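You operate a simulated robot arm through the tools that you are given. There is no shell and no other tool. Be economical: measure what you need, move in short steps, check, and stop when the job is done.

The job below is to be done with a simulated robot arm. You get a single attempt, and the scene is never put back.

JOB
Fix the board on the bench: push its loose connector home.
Fine: seat it in the nest, press TEST once, and when the lamp is green put it in the green tray; lamp box off after.

It is judged by the outcome, as a careful person would: the job done as asked, and still so three seconds after it is handed in. It fails if anything else is knocked over, pushed out of place, dropped, spilled or broken.

ROBOT AND FRAMES
A 7-joint arm with a two-finger parallel gripper, fixed in place. Base frame: the origin is at the foot of the arm, x ahead of it, y to its left, z up. Readings come in mm, rad, newtons and seconds.
With the tool pointing down near the work surface it reaches from about 240 to 620 mm from the base axis. Its first joint turns from -1.152 to 1.152 rad. Payload 2.6 kg.
The tool frame sits at the grasp point between the pads (the TCP): z along the fingers, y along the line on which they close. The tips reach 30 mm beyond it. The gripper opens to 94 mm. The fingers are 28 mm wide and 10 mm thick; the gripper's body (50 by 96 mm) begins 55 mm behind the TCP.
Orientation is that of the tool frame in the base frame, as a unit quaternion [w, x, y, z]. With the fingers straight down and closing along the base's y, the tool's x points along the base's -x, its y along +y and its z along -z.

CONTROLS
- The arm moves only by the tool nudge_tool. Its argument "increments" is a list of rows, each an object of numbers (a shift or turn left out is 0, a gripper value left out holds the last): "x", "y", "z": the shift along the tool's x, y, z in units of 500 mm (1.0 is 500 mm); "ax", "ay", "az": the turn, a rotation vector about the tool's x, y, z in units of 60 degrees (1.0 is 60 degrees). In form: [{"x": .., "y": .., "z": .., "ax": .., "ay": .., "az": ..}, ...]. A call has 1 to 12 rows; each row is the pose to reach, as a shift and turn from the pose commanded when the call began, along the tool's axes at that moment. "grip" is the opening, from 0 (shut) to 1 (fully open), set as the call begins (left out, the last holds). A call with a number of a shift or a turn outside -1 to 1 is refused whole. Rows are played at 5 a second. More than 50 mm and 0.15 rad between two rows, or a gripper value outside its range, and nothing of the call is played. A pose out of reach is approached as far as the arm can. The call stops where the force on the tool passes 90 N (or 10 N more than at its start, if that is more) or the arm is blocked; 0.2 s more then pass. The fingers move at their own pace (about 72 mm/s each) and stop on an object; they squeeze with about 24 N. The grip force told is the motor's: it shows also when the fingers shut on nothing. Time passes only in rows, and 0.2 s behind the last, so rows that repeat a pose let the fingers close. The reply holds the time, the measured pose of the TCP, the force on the tool along the base axes, the opening and the grip force, in the units named above and with some noise, and new pictures: "show" is both (left out), scene, wrist or none.
- Cameras (640 x 400 px; columns grow to the right, rows downward): "scene" is fixed at [35.8, 430.5, 556]; the picture's right is [-0.73, -0.68, 0.00], its down [-0.42, 0.45, -0.79] and it looks along [0.54, -0.58, -0.61] (base axes); focal length 352 px, centre (320, 200). "wrist" rides on the gripper at [-37, 0, -58] in the tool frame; the picture's right is [0.00, -1.00, 0.00], its down [0.97, 0.00, -0.24] and it looks along [0.24, 0.00, 0.97] (tool axes); focal length 218 px, centre (320, 200). There is no depth. A picture from a camera that has moved, and an enlarged one, comes with that camera's place and axes in the base frame and with its lens. The place of the scene camera against the robot may be out by one fixed shift of up to 12 mm in any direction.
- close_up(camera, box): a new picture of the part [left, top, right, bottom] of that camera's present view, enlarged. No time passes.
- hand_in(): hands the job in; it is judged then, once.

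Go step by step. Nothing tells you positions but the pictures and the camera data: compare them with the known pose of the tool, close in by small moves and look again before you grip or let go. The budget is 120 turns and 170 pictures, counting those below and the enlarged ones. Unless the task says otherwise, let go and move clear before handing in, and close with one line.

The tools are called after "Call:" by a JSON object that holds its "method" and its "body". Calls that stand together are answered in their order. nudge_tool: Moves the arm, as the interface text tells. Its arguments: {"type":"object","properties":{"increments":{"type":"array"},"grip":{"type":"number"},"show":{"type":"string","enum":["both","scene","wrist","none"]}},"required":["increments"]} The other tools are called the same way: close_up (camera, box) takes an enlarged picture of a part of a camera's view; hand_in () hands the job in.

At the start:

```text
time: 0.0
ee_pos: [437.1, 70.5, 311.4]
tcp_rot: [-0.001, 0.0, 1.0, 0.0]
contact_force: [0.4, -0.4, 0.3]
finger_gap: 94.2
gripper_force: 0.0
```

scene: 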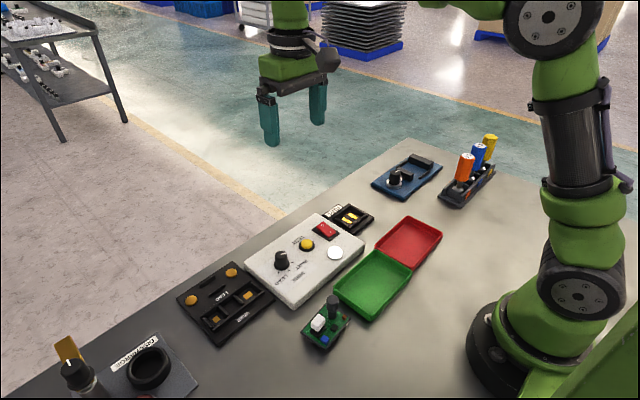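
wrist: 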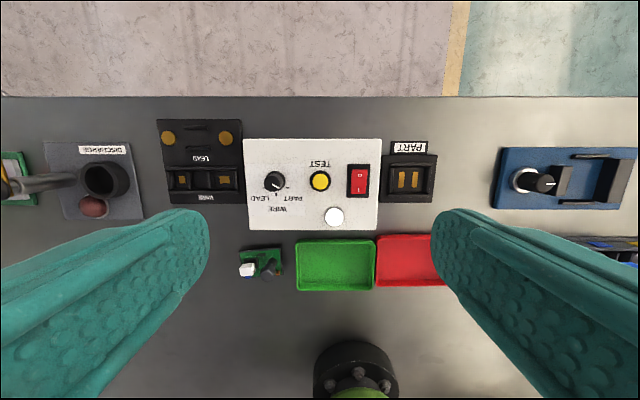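

I see a tester box (selector knob, TEST button, red rocker, lamp), nests on either side, green and red trays, and a small green board with parts on it. I'll enlarge the key areas first.

Call:
{"method": "close_up", "body": {"camera": "scene", "box": [280, 270, 380, 360]}}

Call:
{"method": "close_up", "body": {"camera": "wrist", "box": [150, 110, 450, 300]}}

Call:
{"method": "close_up", "body": {"camera": "scene", "box": [170, 190, 390, 350]}}

Call:
{"method": "close_up", "body": {"camera": "scene", "box": [40, 310, 220, 400]}}

```text
4.44 times, centred on (330, 315) of scene
camera zoom: at [35.8, 430.5, 556.0], right [-0.73, -0.68, 0.0], down [-0.42, 0.45, -0.79], along [0.54, -0.58, -0.61], focal length 1563 px, centre (276, -311)
```

zoom: 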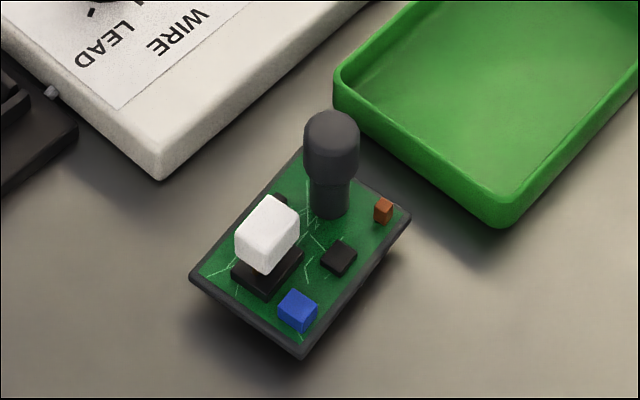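

```text
2.11 times, centred on (300, 205) of wrist
camera zoom: at [474.3, 70.8, 368.8], right [0.0, -1.0, 0.0], down [-0.97, 0.0, 0.24], along [-0.24, 0.0, -0.97], focal length 460 px, centre (362, 190)
```

zoom: 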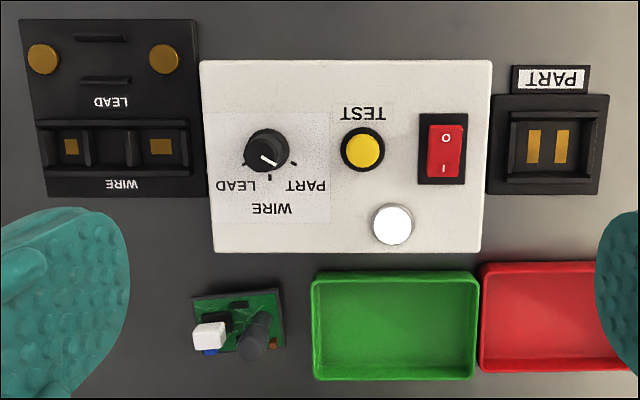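

```text
2.50 times, centred on (280, 270) of scene
camera zoom: at [35.8, 430.5, 556.0], right [-0.73, -0.68, 0.0], down [-0.42, 0.45, -0.79], along [0.54, -0.58, -0.61], focal length 879 px, centre (420, 25)
```

zoom: 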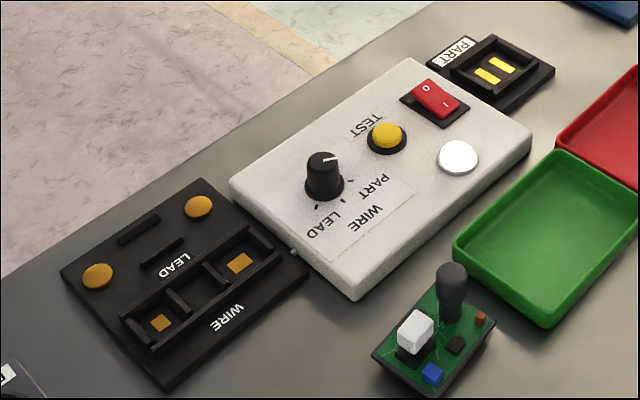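

```text
3.56 times, centred on (130, 355) of scene
camera zoom: at [35.8, 430.5, 556.0], right [-0.73, -0.68, 0.0], down [-0.42, 0.45, -0.79], along [0.54, -0.58, -0.61], focal length 1250 px, centre (996, -351)
```

zoom: 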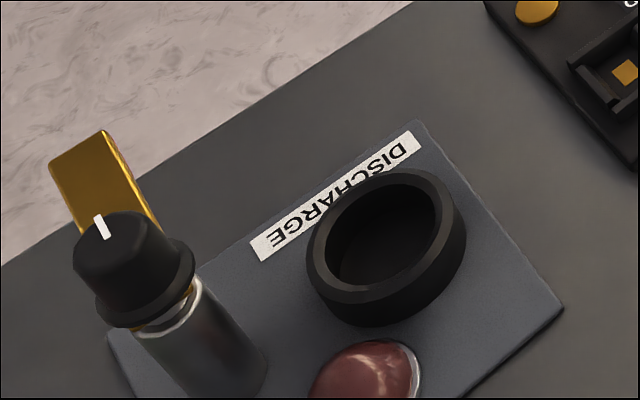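

The board is near (269, 180) with its white connector standing off its socket, the PART nest near (422, -73), and the selector seems to point at PART. I'll move above the board for a closer look.

Call:
{"method": "nudge_tool", "body": {"increments": [{"x": 0.05, "y": 0.036, "z": 0.04}, {"x": 0.1, "y": 0.072, "z": 0.08}, {"x": 0.15, "y": 0.108, "z": 0.12}, {"x": 0.2, "y": 0.144, "z": 0.16}, {"x": 0.25, "y": 0.18, "z": 0.2}, {"x": 0.3, "y": 0.22, "z": 0.24}], "show": "wrist"}}

Call:
{"method": "close_up", "body": {"camera": "scene", "box": [310, 190, 390, 240]}}

Call:
{"method": "close_up", "body": {"camera": "scene", "box": [260, 210, 360, 280]}}

```text
time: 1.4
ee_pos: [285.7, 182.8, 191.2]
tcp_rot: [0.0, 0.0, 1.0, 0.0]
contact_force: [0.4, 0.2, 1.0]
finger_gap: 93.8
gripper_force: 0.1
camera wrist: at [324.0, 182.4, 249.2], right [0.0, -1.0, 0.0], down [-0.97, 0.0, 0.24], along [-0.24, 0.0, -0.97], focal length 218 px, centre (320, 200)
```

wrist: 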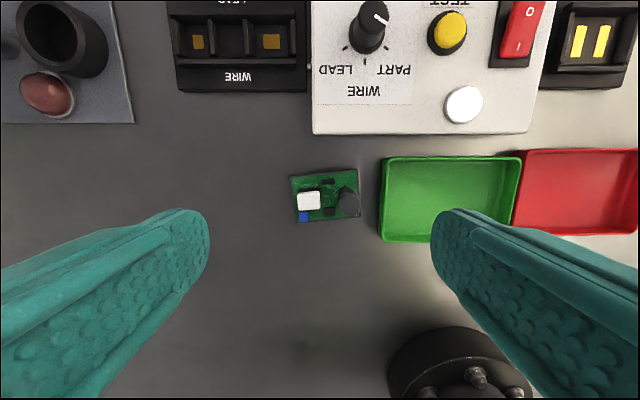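

```text
8.00 times, centred on (350, 215) of scene
camera zoom: at [35.8, 430.5, 556.0], right [-0.73, -0.68, 0.0], down [-0.42, 0.45, -0.79], along [0.54, -0.58, -0.61], focal length 2813 px, centre (80, 80)
```

zoom: 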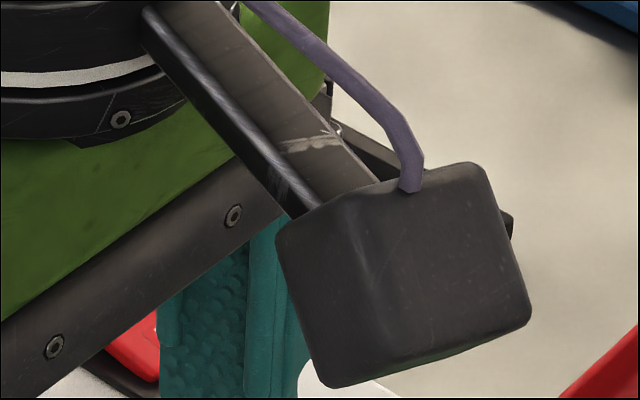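

```text
5.71 times, centred on (310, 245) of scene
camera zoom: at [35.8, 430.5, 556.0], right [-0.73, -0.68, 0.0], down [-0.42, 0.45, -0.79], along [0.54, -0.58, -0.61], focal length 2009 px, centre (377, -57)
```

zoom: 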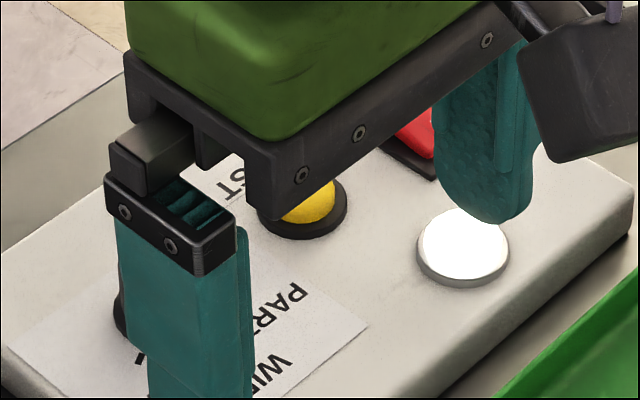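

Now above the board; enlarging it and the rocker/knob.

Call:
{"method": "close_up", "body": {"camera": "wrist", "box": [270, 150, 390, 240]}}

Call:
{"method": "close_up", "body": {"camera": "wrist", "box": [310, 0, 640, 140]}}

```text
4.44 times, centred on (330, 195) of wrist
camera zoom: at [324.0, 182.4, 249.2], right [0.0, -1.0, 0.0], down [-0.97, 0.0, 0.24], along [-0.24, 0.0, -0.97], focal length 970 px, centre (276, 222)
```

zoom: 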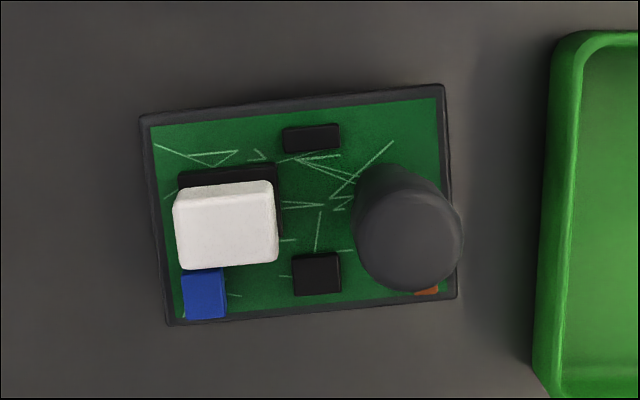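

```text
1.94 times, centred on (475, 70) of wrist
camera zoom: at [324.0, 182.4, 249.2], right [0.0, -1.0, 0.0], down [-0.97, 0.0, 0.24], along [-0.24, 0.0, -0.97], focal length 423 px, centre (19, 452)
```

zoom: 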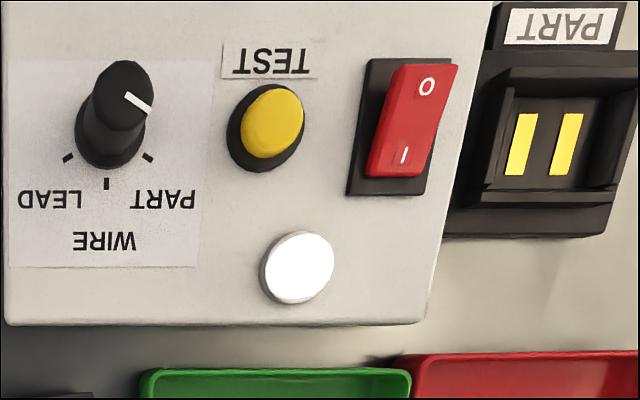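

The lamp box is on (I side pressed, lamp white) and the selector is on PART; the connector's white block is around (270, 194). I'll close the fingers and come down above it, stopping short to check.

Call:
{"method": "nudge_tool", "body": {"increments": [{"x": 0.031, "y": 0.0224, "z": 0.02}, {"x": 0.031, "y": 0.0224, "z": 0.1}, {"x": 0.031, "y": 0.0224, "z": 0.18}, {"x": 0.031, "y": 0.0224, "z": 0.22}], "grip": 0}}

Call:
{"method": "close_up", "body": {"camera": "scene", "box": [270, 250, 390, 350]}}

Call:
{"method": "close_up", "body": {"camera": "wrist", "box": [240, 130, 440, 300]}}

```text
time: 2.4
ee_pos: [271.6, 192.7, 79.6]
tcp_rot: [0.0, 0.001, 1.0, 0.0]
contact_force: [0.3, -0.2, 0.4]
finger_gap: 0.0
gripper_force: 24.6
camera wrist: at [309.3, 192.1, 138.6], right [0.0, -1.0, 0.0], down [-0.97, 0.0, 0.24], along [-0.24, 0.0, -0.97], focal length 218 px, centre (320, 200)
```

scene: 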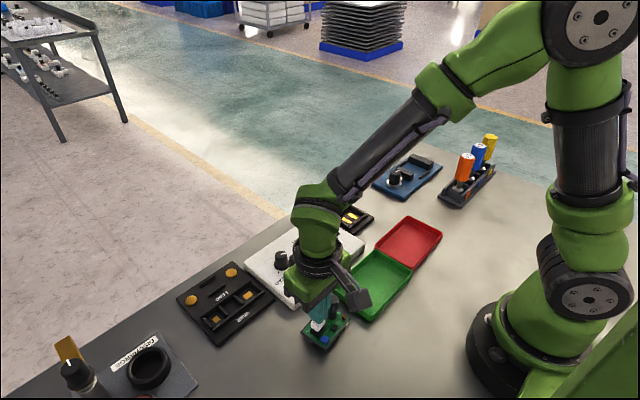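
wrist: 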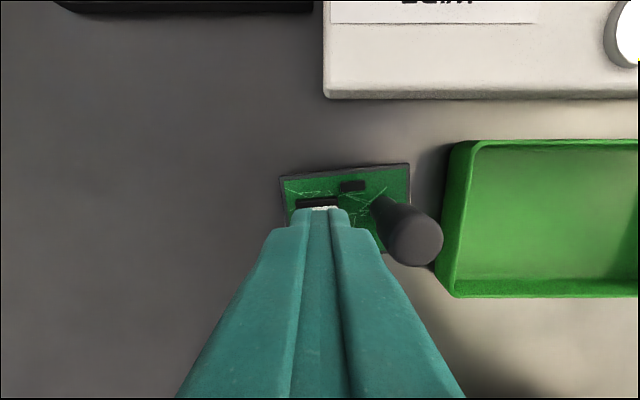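

```text
4.00 times, centred on (330, 300) of scene
camera zoom: at [35.7, 430.5, 556.0], right [-0.73, -0.68, 0.0], down [-0.42, 0.45, -0.79], along [0.54, -0.58, -0.61], focal length 1406 px, centre (280, -200)
```

zoom: 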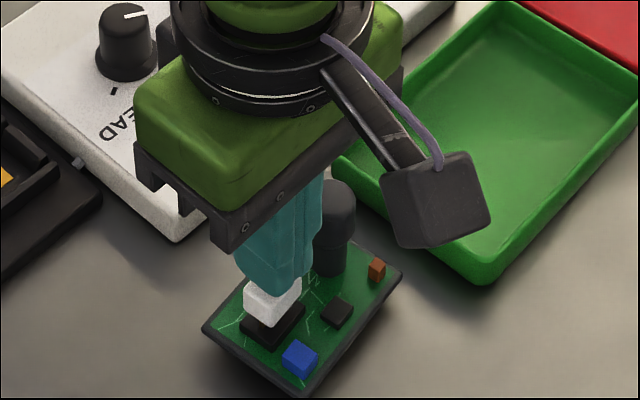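

```text
2.35 times, centred on (340, 215) of wrist
camera zoom: at [309.3, 192.1, 138.6], right [0.0, -1.0, 0.0], down [-0.97, 0.0, 0.24], along [-0.24, 0.0, -0.97], focal length 514 px, centre (273, 165)
```

zoom: 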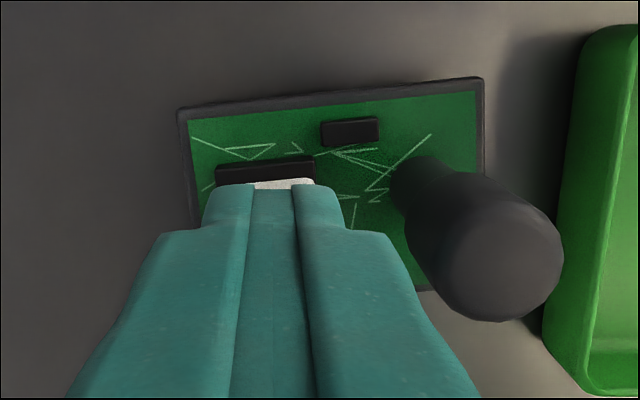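

The tips are over the connector. Pressing down slowly, watching the force.

Call:
{"method": "nudge_tool", "body": {"increments": [{"z": 0.01}, {"z": 0.02}, {"z": 0.03}, {"z": 0.036}, {"z": 0.042}, {"z": 0.048}], "show": "scene"}}

Call:
{"method": "close_up", "body": {"camera": "scene", "box": [290, 280, 370, 350]}}

```text
time: 3.8
ee_pos: [271.3, 193.5, 62.3]
tcp_rot: [0.003, 0.003, 1.0, 0.002]
contact_force: [-10.1, -8.3, 43.2]
finger_gap: 0.0
gripper_force: 23.9
stopped in row 6: the force on the tool passed its limit (the readings are from after the stop); the commanded pose is now the measured one
```

scene: 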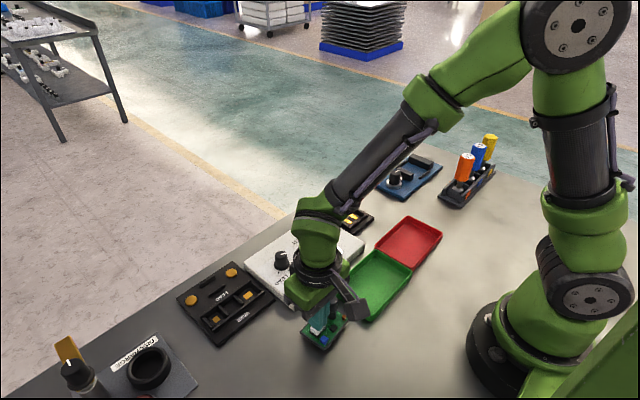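

```text
5.71 times, centred on (330, 315) of scene
camera zoom: at [35.6, 430.4, 556.1], right [-0.73, -0.68, 0.0], down [-0.42, 0.45, -0.79], along [0.54, -0.58, -0.61], focal length 2009 px, centre (263, -457)
```

zoom: 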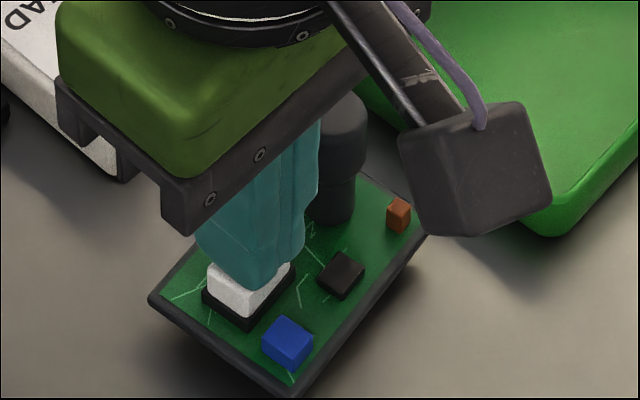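

The force rose to the limit and the connector has gone down into its socket. Lifting to inspect it.

Call:
{"method": "nudge_tool", "body": {"increments": [{"z": -0.04}, {"z": -0.12}, {"z": -0.2, "x": 0.0}, {"z": -0.24, "x": -0.02, "y": -0.02}], "show": "wrist"}}

Call:
{"method": "close_up", "body": {"camera": "scene", "box": [290, 280, 370, 350]}}

Call:
{"method": "close_up", "body": {"camera": "wrist", "box": [250, 130, 410, 260]}}

```text
time: 4.8
ee_pos: [281.5, 183.8, 180.4]
tcp_rot: [0.002, 0.001, 1.0, 0.001]
contact_force: [-0.4, -0.4, 0.5]
finger_gap: 0.0
gripper_force: 24.1
camera wrist: at [318.8, 182.7, 239.2], right [0.0, -1.0, 0.0], down [-0.97, 0.0, 0.24], along [-0.24, 0.0, -0.97], focal length 218 px, centre (320, 200)
```

wrist: 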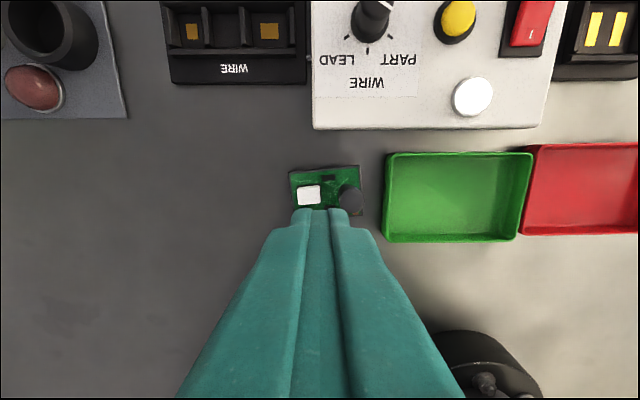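

```text
5.71 times, centred on (330, 315) of scene
camera zoom: at [35.7, 430.5, 556.0], right [-0.73, -0.68, 0.0], down [-0.42, 0.45, -0.79], along [0.54, -0.58, -0.61], focal length 2009 px, centre (263, -457)
```

zoom: 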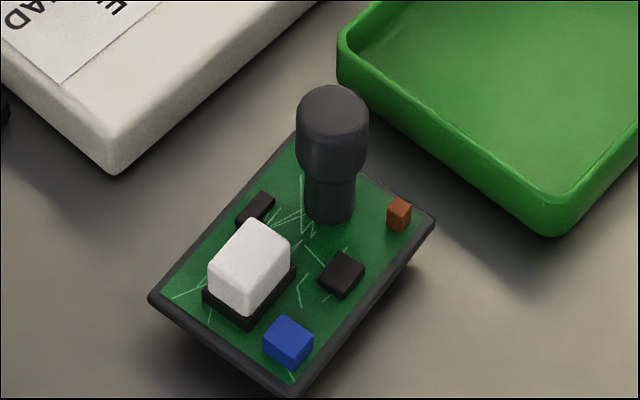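

```text
3.08 times, centred on (330, 195) of wrist
camera zoom: at [318.8, 182.7, 239.2], right [0.0, -1.0, 0.0], down [-0.97, 0.0, 0.24], along [-0.24, 0.0, -0.97], focal length 672 px, centre (289, 215)
```

zoom: 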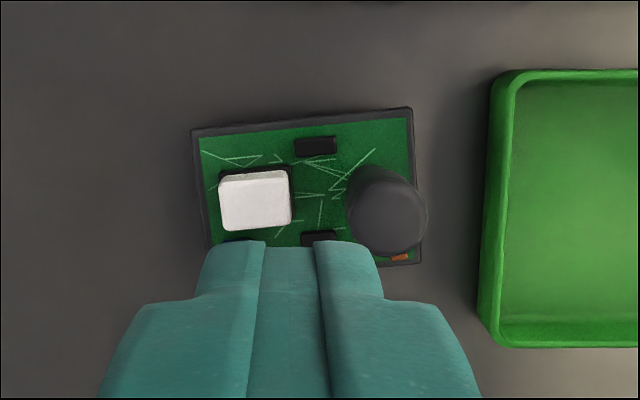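

The connector now sits squarely in its socket. I'll press once more to confirm it is bottomed before testing.

Call:
{"method": "nudge_tool", "body": {"increments": [{"x": 0.018, "y": 0.0194, "z": 0.06}, {"x": 0.018, "y": 0.0194, "z": 0.15}, {"x": 0.018, "y": 0.0194, "z": 0.21}, {"x": 0.018, "y": 0.0194, "z": 0.23}, {"x": 0.018, "y": 0.0194, "z": 0.236}, {"x": 0.018, "y": 0.0194, "z": 0.242}, {"x": 0.018, "y": 0.0194, "z": 0.248}, {"x": 0.018, "y": 0.0194, "z": 0.254}, {"x": 0.018, "y": 0.0194, "z": 0.26}], "show": "none"}}

```text
time: 6.5
ee_pos: [273.8, 194.2, 62.2]
tcp_rot: [0.004, 0.007, 1.0, 0.003]
contact_force: [-11.0, -7.6, 43.7]
finger_gap: 0.1
gripper_force: 23.9
stopped in row 8: the force on the tool passed its limit (the readings are from after the stop); the commanded pose is now the measured one
```

It stopped at the same height, so the connector is home. Lifting, straightening the tool and going to look at the PART nest.

Call:
{"method": "nudge_tool", "body": {"increments": [{"z": -0.08}, {"z": -0.16, "ax": 0.006, "ay": 0.008, "az": -0.013}, {"x": -0.046, "y": -0.076, "z": -0.2, "ax": 0.006, "ay": 0.008, "az": -0.013}, {"x": -0.092, "y": -0.152, "z": -0.2, "ax": 0.006, "ay": 0.008, "az": -0.013}, {"x": -0.138, "y": -0.228, "z": -0.2, "ax": 0.006, "ay": 0.008, "az": -0.013}, {"x": -0.184, "y": -0.304, "z": -0.2, "ax": 0.006, "ay": 0.008, "az": -0.013}, {"x": -0.23, "y": -0.38, "z": -0.2, "ax": 0.006, "ay": 0.008, "az": -0.013}, {"x": -0.276, "y": -0.456, "z": -0.2, "ax": 0.006, "ay": 0.008, "az": -0.013}, {"x": -0.322, "y": -0.532, "z": -0.2, "ax": 0.006, "ay": 0.008, "az": -0.013}, {"x": -0.322, "y": -0.532, "z": -0.2, "ax": 0.006, "ay": 0.008, "az": -0.013}], "grip": 1}}

Call:
{"method": "close_up", "body": {"camera": "wrist", "box": [220, 80, 420, 240]}}

Call:
{"method": "close_up", "body": {"camera": "scene", "box": [290, 280, 370, 350]}}

```text
time: 8.7
ee_pos: [431.4, -75.9, 161.5]
tcp_rot: [-0.002, -0.002, 1.0, -0.001]
contact_force: [-0.4, 0.0, -0.3]
finger_gap: 94.1
gripper_force: 0.0
camera wrist: at [468.4, -75.1, 219.1], right [0.0, -1.0, 0.0], down [-0.97, 0.0, 0.24], along [-0.24, 0.0, -0.97], focal length 218 px, centre (320, 200)
```

scene: 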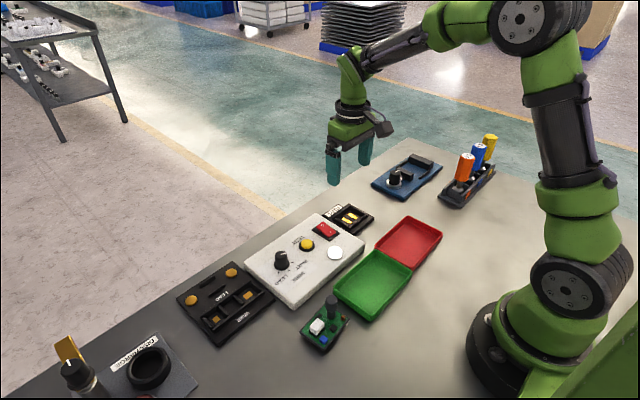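
wrist: 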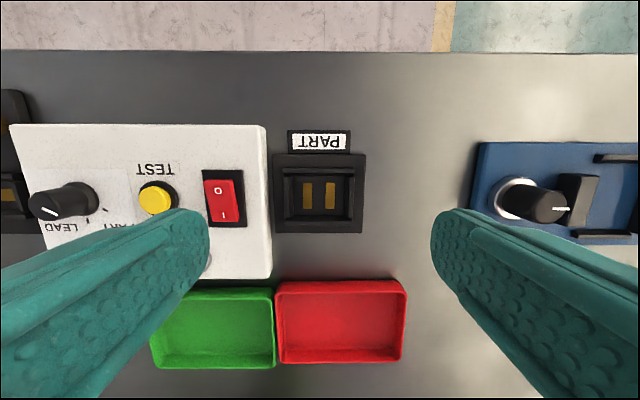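

```text
2.50 times, centred on (320, 160) of wrist
camera zoom: at [468.4, -75.1, 219.1], right [0.0, -1.0, 0.0], down [-0.97, 0.0, 0.24], along [-0.24, 0.0, -0.97], focal length 546 px, centre (320, 300)
```

zoom: 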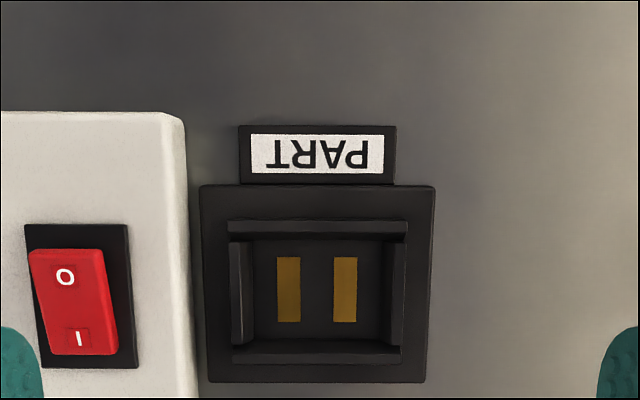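

```text
5.71 times, centred on (330, 315) of scene
camera zoom: at [35.8, 430.5, 556.0], right [-0.73, -0.68, 0.0], down [-0.42, 0.45, -0.79], along [0.54, -0.58, -0.61], focal length 2009 px, centre (263, -457)
```

zoom: 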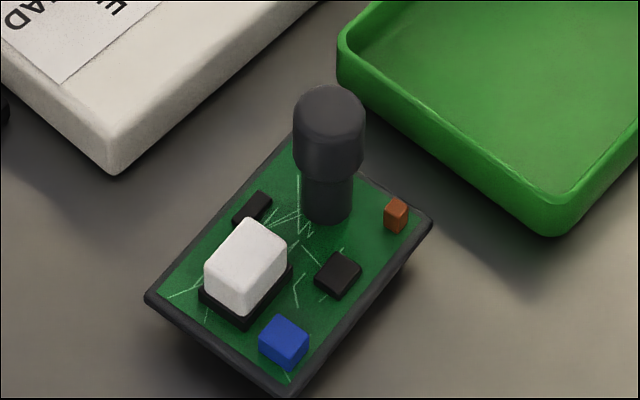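

The connector is home. The nest pocket centre is about (420, -75), with an inner floor of roughly 54 x 40 mm, smaller than the board outline I measured, so I want a sharper look at both before gripping.

Call:
{"method": "close_up", "body": {"camera": "scene", "box": [298, 300, 354, 355]}}

Call:
{"method": "close_up", "body": {"camera": "scene", "box": [320, 195, 380, 240]}}

```text
7.27 times, centred on (326, 328) of scene
camera zoom: at [35.8, 430.5, 556.0], right [-0.73, -0.68, 0.0], down [-0.42, 0.45, -0.79], along [0.54, -0.58, -0.61], focal length 2557 px, centre (276, -727)
```

zoom: 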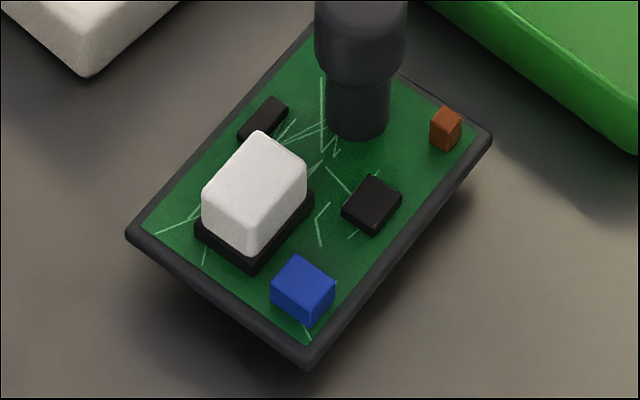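

```text
8.89 times, centred on (350, 218) of scene
camera zoom: at [35.8, 430.5, 556.0], right [-0.73, -0.68, 0.0], down [-0.42, 0.45, -0.79], along [0.54, -0.58, -0.61], focal length 3126 px, centre (53, 44)
```

zoom: 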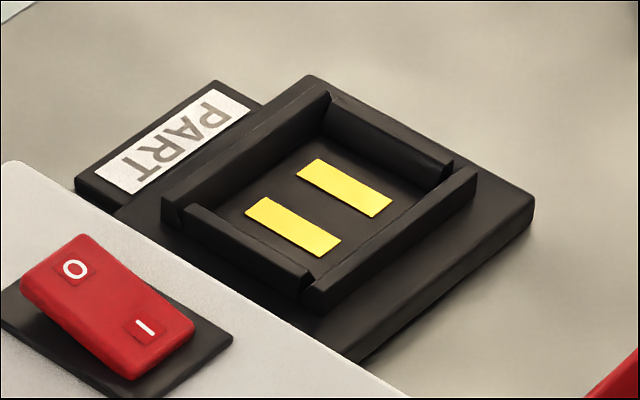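

The board overhangs a smaller foot that fits the nest's tapered pocket, and the black post (near (275, 156), top about z 64) is the natural handle. I'll hover over the post with the tool turned to the board's 5.6° yaw.

Call:
{"method": "nudge_tool", "body": {"increments": [{"x": 0.045, "y": 0.066}, {"x": 0.09, "y": 0.132}, {"x": 0.135, "y": 0.198}, {"x": 0.18, "y": 0.264}, {"x": 0.225, "y": 0.33}, {"x": 0.27, "y": 0.397, "az": -0.045}, {"x": 0.312, "y": 0.464, "z": 0.02, "az": -0.093}, {"x": 0.312, "y": 0.464, "z": 0.06, "az": -0.093}]}}

Call:
{"method": "close_up", "body": {"camera": "wrist", "box": [200, 130, 440, 290]}}

Call:
{"method": "close_up", "body": {"camera": "scene", "box": [270, 230, 400, 350]}}

```text
time: 10.4
ee_pos: [273.1, 157.1, 129.7]
tcp_rot: [0.0, -0.05, 0.999, -0.001]
contact_force: [0.2, 0.7, -1.0]
finger_gap: 94.1
gripper_force: 0.1
camera wrist: at [310.9, 161.7, 188.8], right [0.1, -0.99, 0.0], down [-0.97, -0.1, 0.24], along [-0.24, -0.03, -0.97], focal length 218 px, centre (320, 200)
```

scene: 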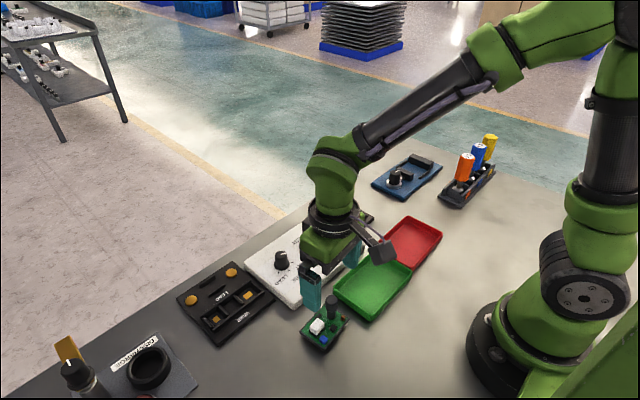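
wrist: 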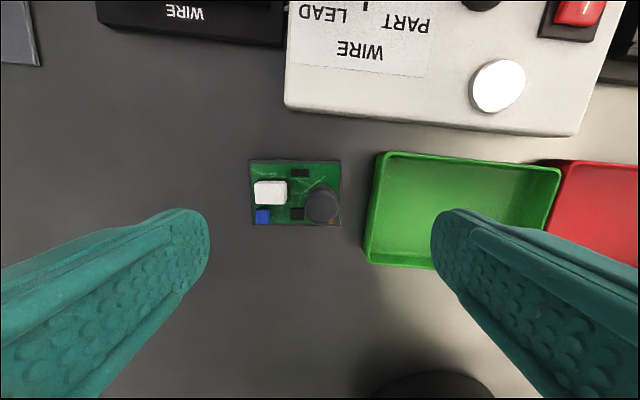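

```text
2.50 times, centred on (320, 210) of wrist
camera zoom: at [310.9, 161.7, 188.8], right [0.1, -0.99, 0.0], down [-0.97, -0.1, 0.24], along [-0.24, -0.03, -0.97], focal length 546 px, centre (320, 175)
```

zoom: 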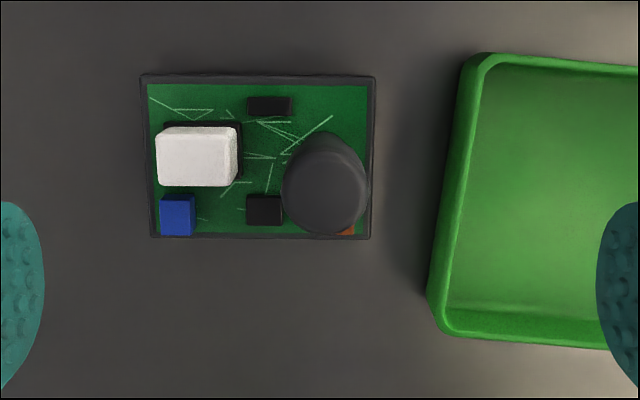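

```text
3.33 times, centred on (335, 290) of scene
camera zoom: at [35.7, 430.5, 556.0], right [-0.73, -0.68, 0.0], down [-0.42, 0.45, -0.79], along [0.54, -0.58, -0.61], focal length 1172 px, centre (270, -100)
```

zoom: 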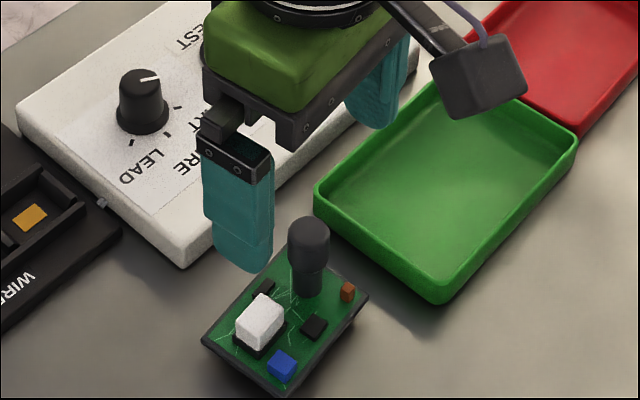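

The tool is aligned with the board and centred on the post within about a millimetre. I'll half-open and lower so the tips sit around z 38 on the post's head.

Call:
{"method": "nudge_tool", "body": {"increments": [{"x": -0.002, "y": -0.002}, {"x": -0.002, "y": -0.002, "z": 0.02}, {"x": -0.002, "y": -0.002, "z": 0.06}, {"x": -0.002, "y": -0.002, "z": 0.1}, {"x": -0.002, "y": -0.002, "z": 0.123}], "grip": 0.5}}

Call:
{"method": "close_up", "body": {"camera": "scene", "box": [280, 260, 380, 350]}}

```text
time: 11.7
ee_pos: [275.6, 154.8, 67.9]
tcp_rot: [-0.001, -0.05, 0.999, -0.001]
contact_force: [0.4, 0.9, 0.4]
finger_gap: 47.2
gripper_force: 0.1
camera wrist: at [312.4, 159.4, 127.0], right [0.1, -0.99, 0.0], down [-0.97, -0.1, 0.24], along [-0.24, -0.03, -0.97], focal length 218 px, centre (320, 200)
```

scene: 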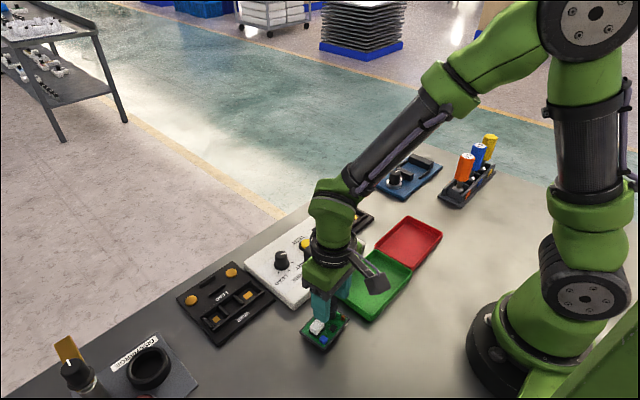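
wrist: 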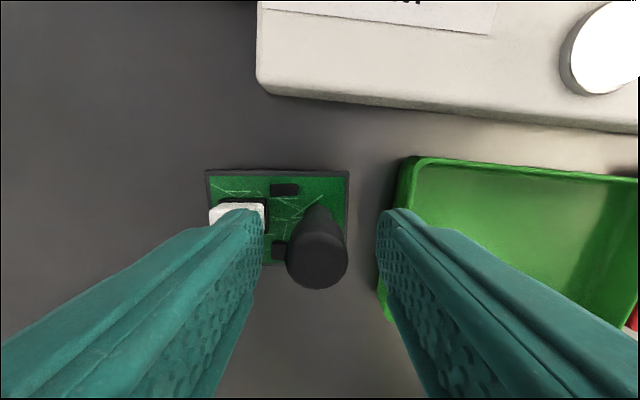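

```text
4.44 times, centred on (330, 305) of scene
camera zoom: at [35.8, 430.5, 556.0], right [-0.73, -0.68, 0.0], down [-0.42, 0.45, -0.79], along [0.54, -0.58, -0.61], focal length 1563 px, centre (276, -267)
```

zoom: 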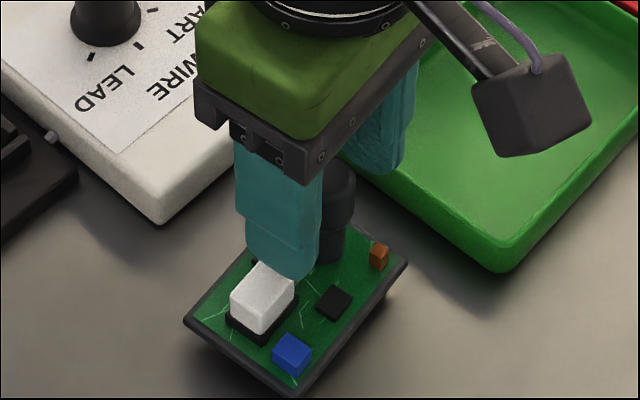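

The post is centred between the fingers. Closing on it.

Call:
{"method": "nudge_tool", "body": {"increments": [{"z": 0}, {"z": 0}, {"z": 0}], "grip": 0, "show": "wrist"}}

Call:
{"method": "close_up", "body": {"camera": "scene", "box": [280, 260, 380, 350]}}

```text
time: 12.4
ee_pos: [275.1, 155.6, 67.8]
tcp_rot: [-0.002, -0.05, 0.999, -0.001]
contact_force: [-0.1, 1.4, 1.1]
finger_gap: 20.6
gripper_force: 24.7
camera wrist: at [312.3, 159.5, 127.1], right [0.1, -0.99, 0.0], down [-0.97, -0.1, 0.24], along [-0.24, -0.03, -0.97], focal length 218 px, centre (320, 200)
```

wrist: 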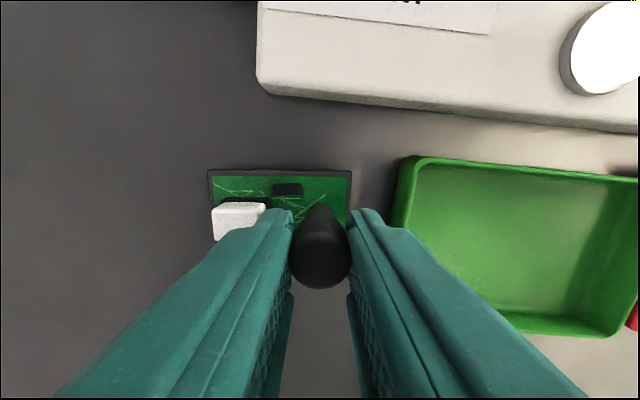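

```text
4.44 times, centred on (330, 305) of scene
camera zoom: at [35.8, 430.5, 556.0], right [-0.73, -0.68, 0.0], down [-0.42, 0.45, -0.79], along [0.54, -0.58, -0.61], focal length 1563 px, centre (276, -267)
```

zoom: 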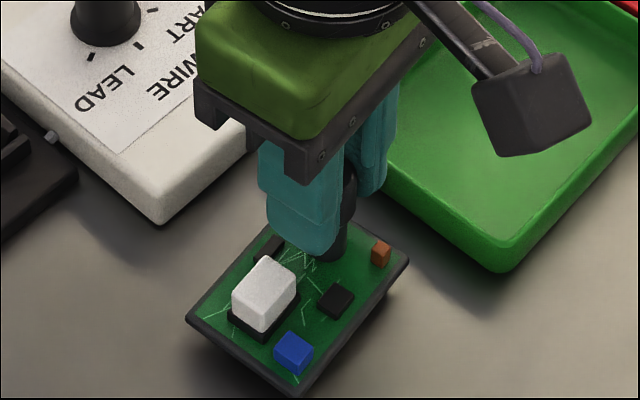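

Gripped at 20.6 mm. Lifting straight up.

Call:
{"method": "nudge_tool", "body": {"increments": [{"z": -0.02}, {"z": -0.06}, {"z": -0.1}, {"z": -0.16}, {"z": -0.2}]}}

Call:
{"method": "close_up", "body": {"camera": "scene", "box": [280, 200, 380, 290]}}

Call:
{"method": "close_up", "body": {"camera": "wrist", "box": [200, 130, 400, 290]}}

```text
time: 13.7
ee_pos: [275.3, 155.9, 167.4]
tcp_rot: [-0.002, -0.051, 0.999, -0.001]
contact_force: [0.4, -0.5, -1.5]
finger_gap: 20.8
gripper_force: 23.9
camera wrist: at [312.5, 159.3, 226.8], right [0.1, -0.99, 0.0], down [-0.96, -0.1, 0.24], along [-0.24, -0.03, -0.97], focal length 218 px, centre (320, 200)
```

scene: 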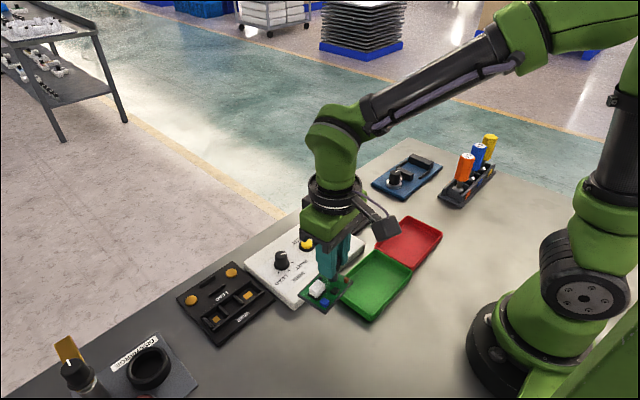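
wrist: 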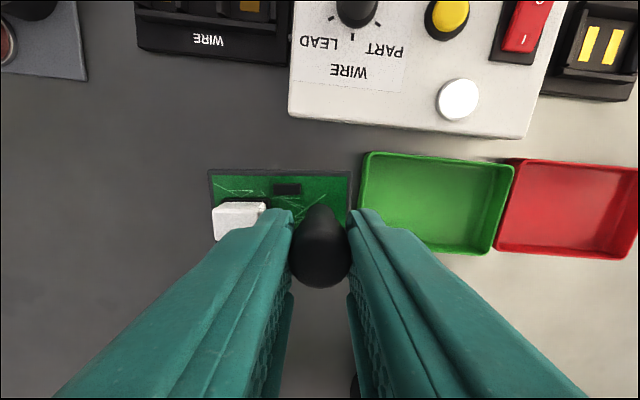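

```text
4.44 times, centred on (330, 245) of scene
camera zoom: at [35.8, 430.5, 556.0], right [-0.73, -0.68, 0.0], down [-0.42, 0.45, -0.79], along [0.54, -0.58, -0.61], focal length 1563 px, centre (276, 0)
```

zoom: 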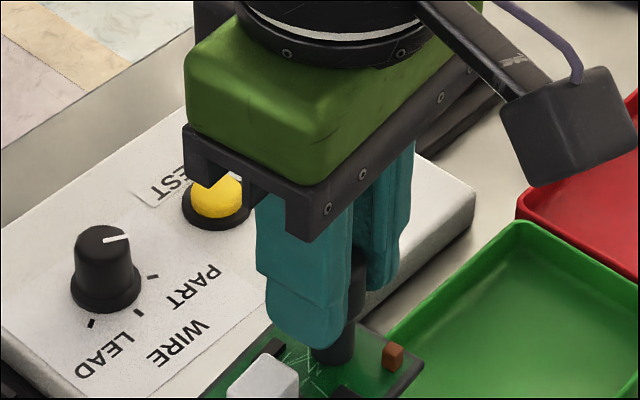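

```text
2.50 times, centred on (300, 210) of wrist
camera zoom: at [312.5, 159.3, 226.8], right [0.1, -0.99, 0.0], down [-0.96, -0.1, 0.24], along [-0.24, -0.03, -0.97], focal length 546 px, centre (370, 175)
```

zoom: 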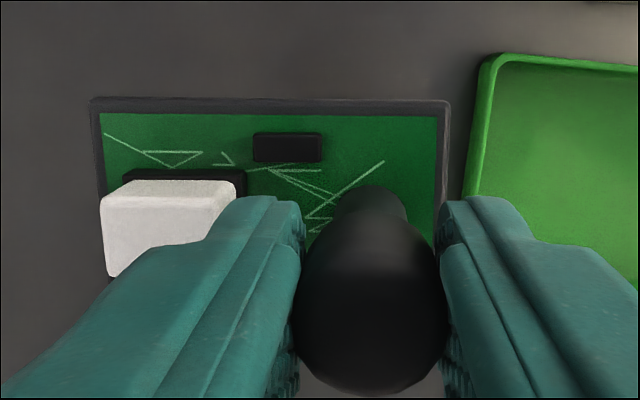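

The board hangs level and square to the tool, with its centre about 20.8 mm to the left of the grasp. Carrying it over to above the PART nest at safe height, undoing the yaw.

Call:
{"method": "nudge_tool", "body": {"increments": [{"z": -0.03}, {"x": -0.035, "y": -0.076, "z": -0.03, "az": 0.014}, {"x": -0.069, "y": -0.151, "z": -0.03, "az": 0.028}, {"x": -0.104, "y": -0.227, "z": -0.03, "az": 0.042}, {"x": -0.138, "y": -0.303, "z": -0.03, "az": 0.056}, {"x": -0.173, "y": -0.378, "z": -0.03, "az": 0.07}, {"x": -0.208, "y": -0.454, "z": -0.03, "az": 0.084}, {"x": -0.2422, "y": -0.5294, "z": -0.03, "az": 0.0974}, {"x": -0.2422, "y": -0.5294, "z": -0.03, "az": 0.0974}]}}

Call:
{"method": "close_up", "body": {"camera": "scene", "box": [290, 140, 410, 250]}}

```text
time: 15.7
ee_pos: [422.8, -95.9, 183.6]
tcp_rot: [-0.001, 0.0, 1.0, -0.001]
contact_force: [0.2, -0.7, -1.3]
finger_gap: 20.5
gripper_force: 23.7
camera wrist: at [459.9, -95.9, 241.9], right [0.0, -1.0, 0.0], down [-0.97, 0.0, 0.24], along [-0.24, 0.0, -0.97], focal length 218 px, centre (320, 200)
```

scene: 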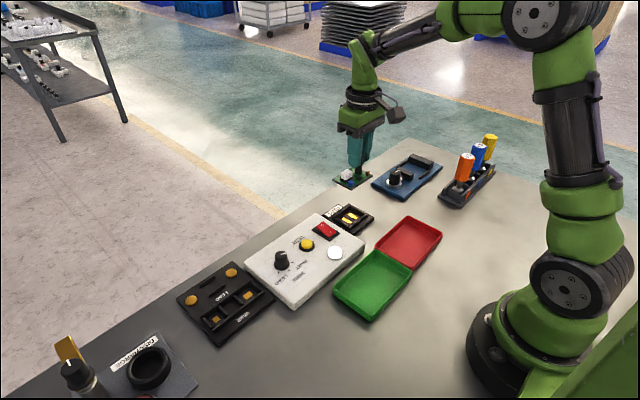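
wrist: 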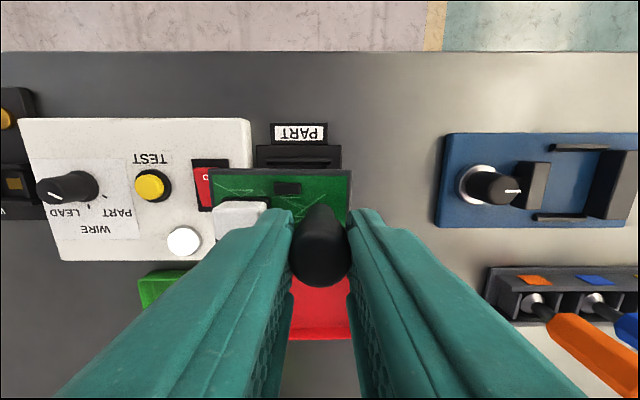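

```text
3.64 times, centred on (350, 195) of scene
camera zoom: at [35.8, 430.5, 556.0], right [-0.73, -0.68, 0.0], down [-0.42, 0.45, -0.79], along [0.54, -0.58, -0.61], focal length 1279 px, centre (211, 218)
```

zoom: 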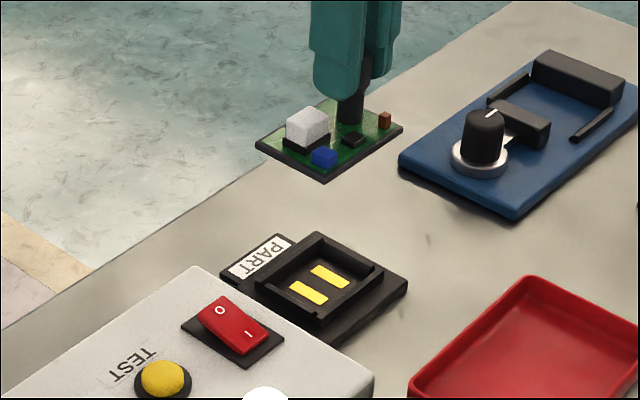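

Nest centre and board centre agree within about 1 mm. Correcting slightly and descending part-way to check.

Call:
{"method": "nudge_tool", "body": {"increments": [{"y": 0.0016, "z": 0.04}, {"y": 0.0016, "z": 0.09}, {"y": 0.0016, "z": 0.13}, {"y": 0.0016, "z": 0.15}, {"y": 0.0016, "z": 0.15}]}}

Call:
{"method": "close_up", "body": {"camera": "scene", "box": [310, 170, 390, 245]}}

Call:
{"method": "close_up", "body": {"camera": "wrist", "box": [180, 100, 420, 250]}}

```text
time: 16.9
ee_pos: [421.9, -94.3, 106.4]
tcp_rot: [-0.002, 0.001, 1.0, -0.002]
contact_force: [0.5, -0.2, -1.1]
finger_gap: 20.8
gripper_force: 24.0
camera wrist: at [459.7, -94.4, 166.3], right [0.0, -1.0, 0.0], down [-0.97, 0.0, 0.24], along [-0.24, 0.0, -0.97], focal length 218 px, centre (320, 200)
```

scene: 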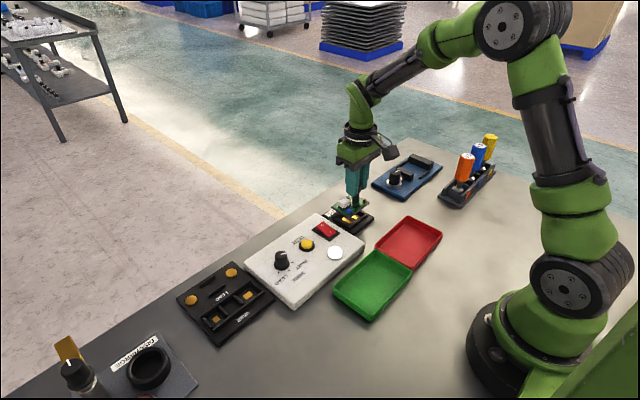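
wrist: 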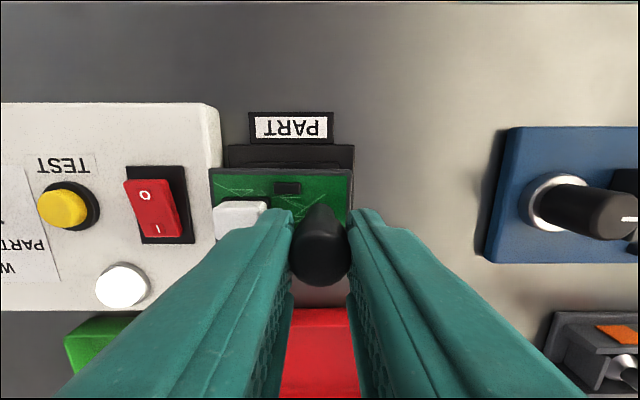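

```text
5.33 times, centred on (350, 208) of scene
camera zoom: at [35.8, 430.5, 556.0], right [-0.73, -0.68, 0.0], down [-0.42, 0.45, -0.79], along [0.54, -0.58, -0.61], focal length 1875 px, centre (160, 160)
```

zoom: 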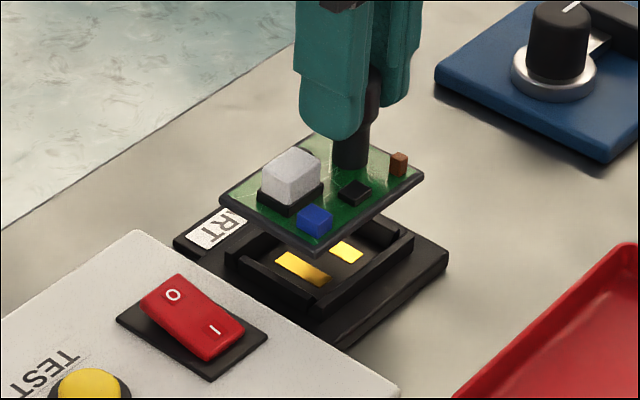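

```text
2.67 times, centred on (300, 175) of wrist
camera zoom: at [459.7, -94.4, 166.3], right [0.0, -1.0, 0.0], down [-0.97, 0.0, 0.24], along [-0.24, 0.0, -0.97], focal length 582 px, centre (373, 267)
```

zoom: 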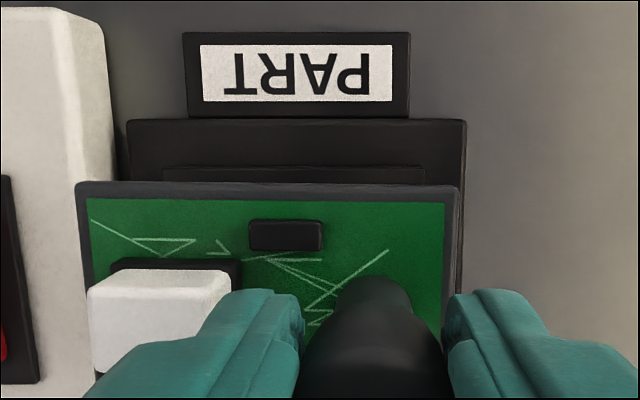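

Alignment looks right. Lowering slowly toward the pocket.

Call:
{"method": "nudge_tool", "body": {"increments": [{"z": 0.01}, {"z": 0.02}, {"z": 0.03}, {"z": 0.036}, {"z": 0.042}, {"z": 0.042}]}}

Call:
{"method": "close_up", "body": {"camera": "scene", "box": [310, 170, 390, 245]}}

```text
time: 18.2
ee_pos: [423.0, -94.7, 85.2]
tcp_rot: [-0.002, 0.0, 1.0, -0.001]
contact_force: [-0.5, -0.2, -0.9]
finger_gap: 20.8
gripper_force: 24.1
camera wrist: at [460.0, -94.8, 145.6], right [0.0, -1.0, 0.0], down [-0.97, 0.0, 0.24], along [-0.24, 0.0, -0.97], focal length 218 px, centre (320, 200)
```

scene: 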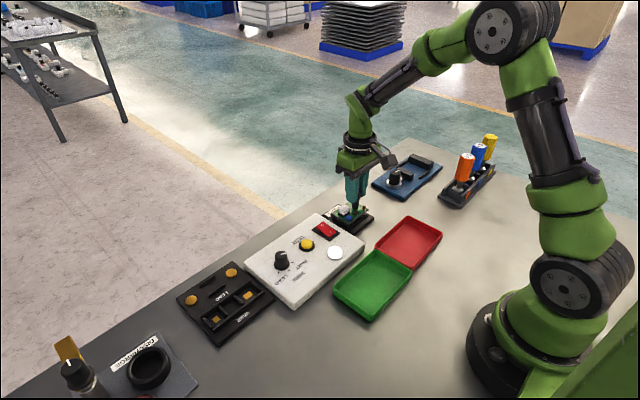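
wrist: 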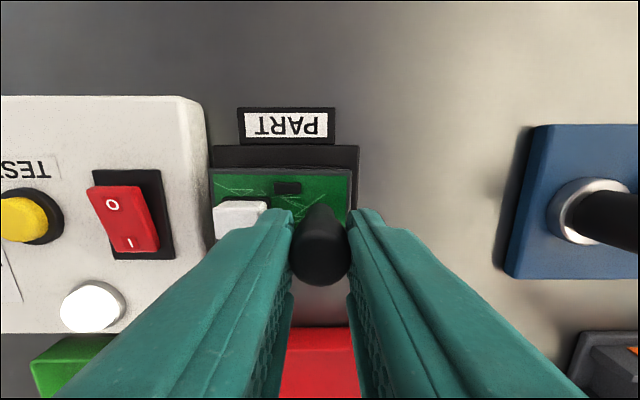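

```text
5.33 times, centred on (350, 208) of scene
camera zoom: at [35.8, 430.5, 556.0], right [-0.73, -0.68, 0.0], down [-0.42, 0.45, -0.79], along [0.54, -0.58, -0.61], focal length 1875 px, centre (160, 160)
```

zoom: 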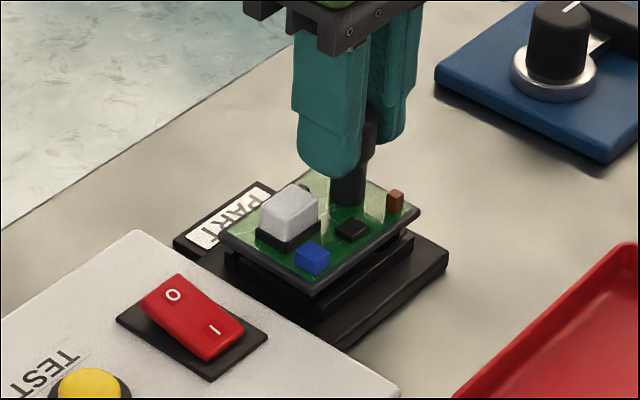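

Entering the pocket with no contact force yet. Continuing in 2 mm steps.

Call:
{"method": "nudge_tool", "body": {"increments": [{"z": 0.004}, {"z": 0.008}, {"z": 0.012}, {"z": 0.015}, {"z": 0.015}], "show": "none"}}

Call:
{"method": "close_up", "body": {"camera": "scene", "box": [310, 170, 390, 245]}}

```text
time: 19.4
ee_pos: [422.8, -94.7, 80.0]
tcp_rot: [-0.001, -0.001, 1.0, -0.001]
contact_force: [-0.3, -0.5, -0.8]
finger_gap: 20.8
gripper_force: 23.5
```

```text
5.33 times, centred on (350, 208) of scene
camera zoom: at [35.8, 430.5, 556.0], right [-0.73, -0.68, 0.0], down [-0.42, 0.45, -0.79], along [0.54, -0.58, -0.61], focal length 1875 px, centre (160, 160)
```

zoom: 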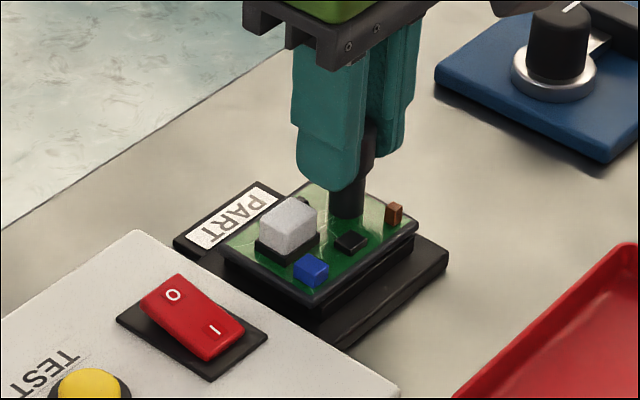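

Call:
{"method": "nudge_tool", "body": {"increments": [{"z": 0.004}, {"z": 0.008}, {"z": 0.012}, {"z": 0.012}], "show": "none"}}

Call:
{"method": "close_up", "body": {"camera": "scene", "box": [310, 170, 390, 245]}}

```text
time: 20.4
ee_pos: [424.6, -94.7, 76.6]
tcp_rot: [0.001, 0.001, 1.0, -0.002]
contact_force: [-4.6, 1.0, 37.9]
finger_gap: 20.8
gripper_force: 24.1
```

```text
5.33 times, centred on (350, 208) of scene
camera zoom: at [35.6, 430.5, 556.0], right [-0.73, -0.68, 0.0], down [-0.42, 0.45, -0.79], along [0.54, -0.58, -0.61], focal length 1875 px, centre (160, 160)
```

zoom: 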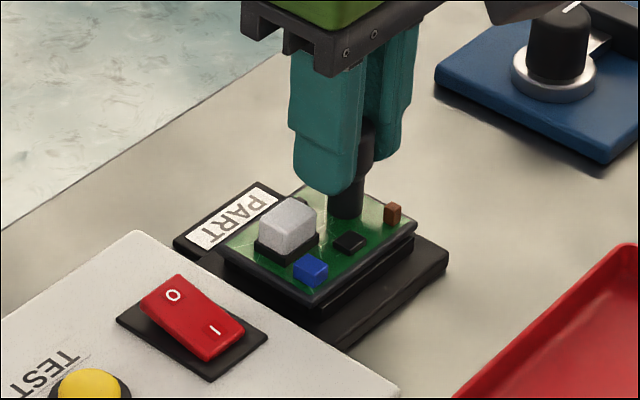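

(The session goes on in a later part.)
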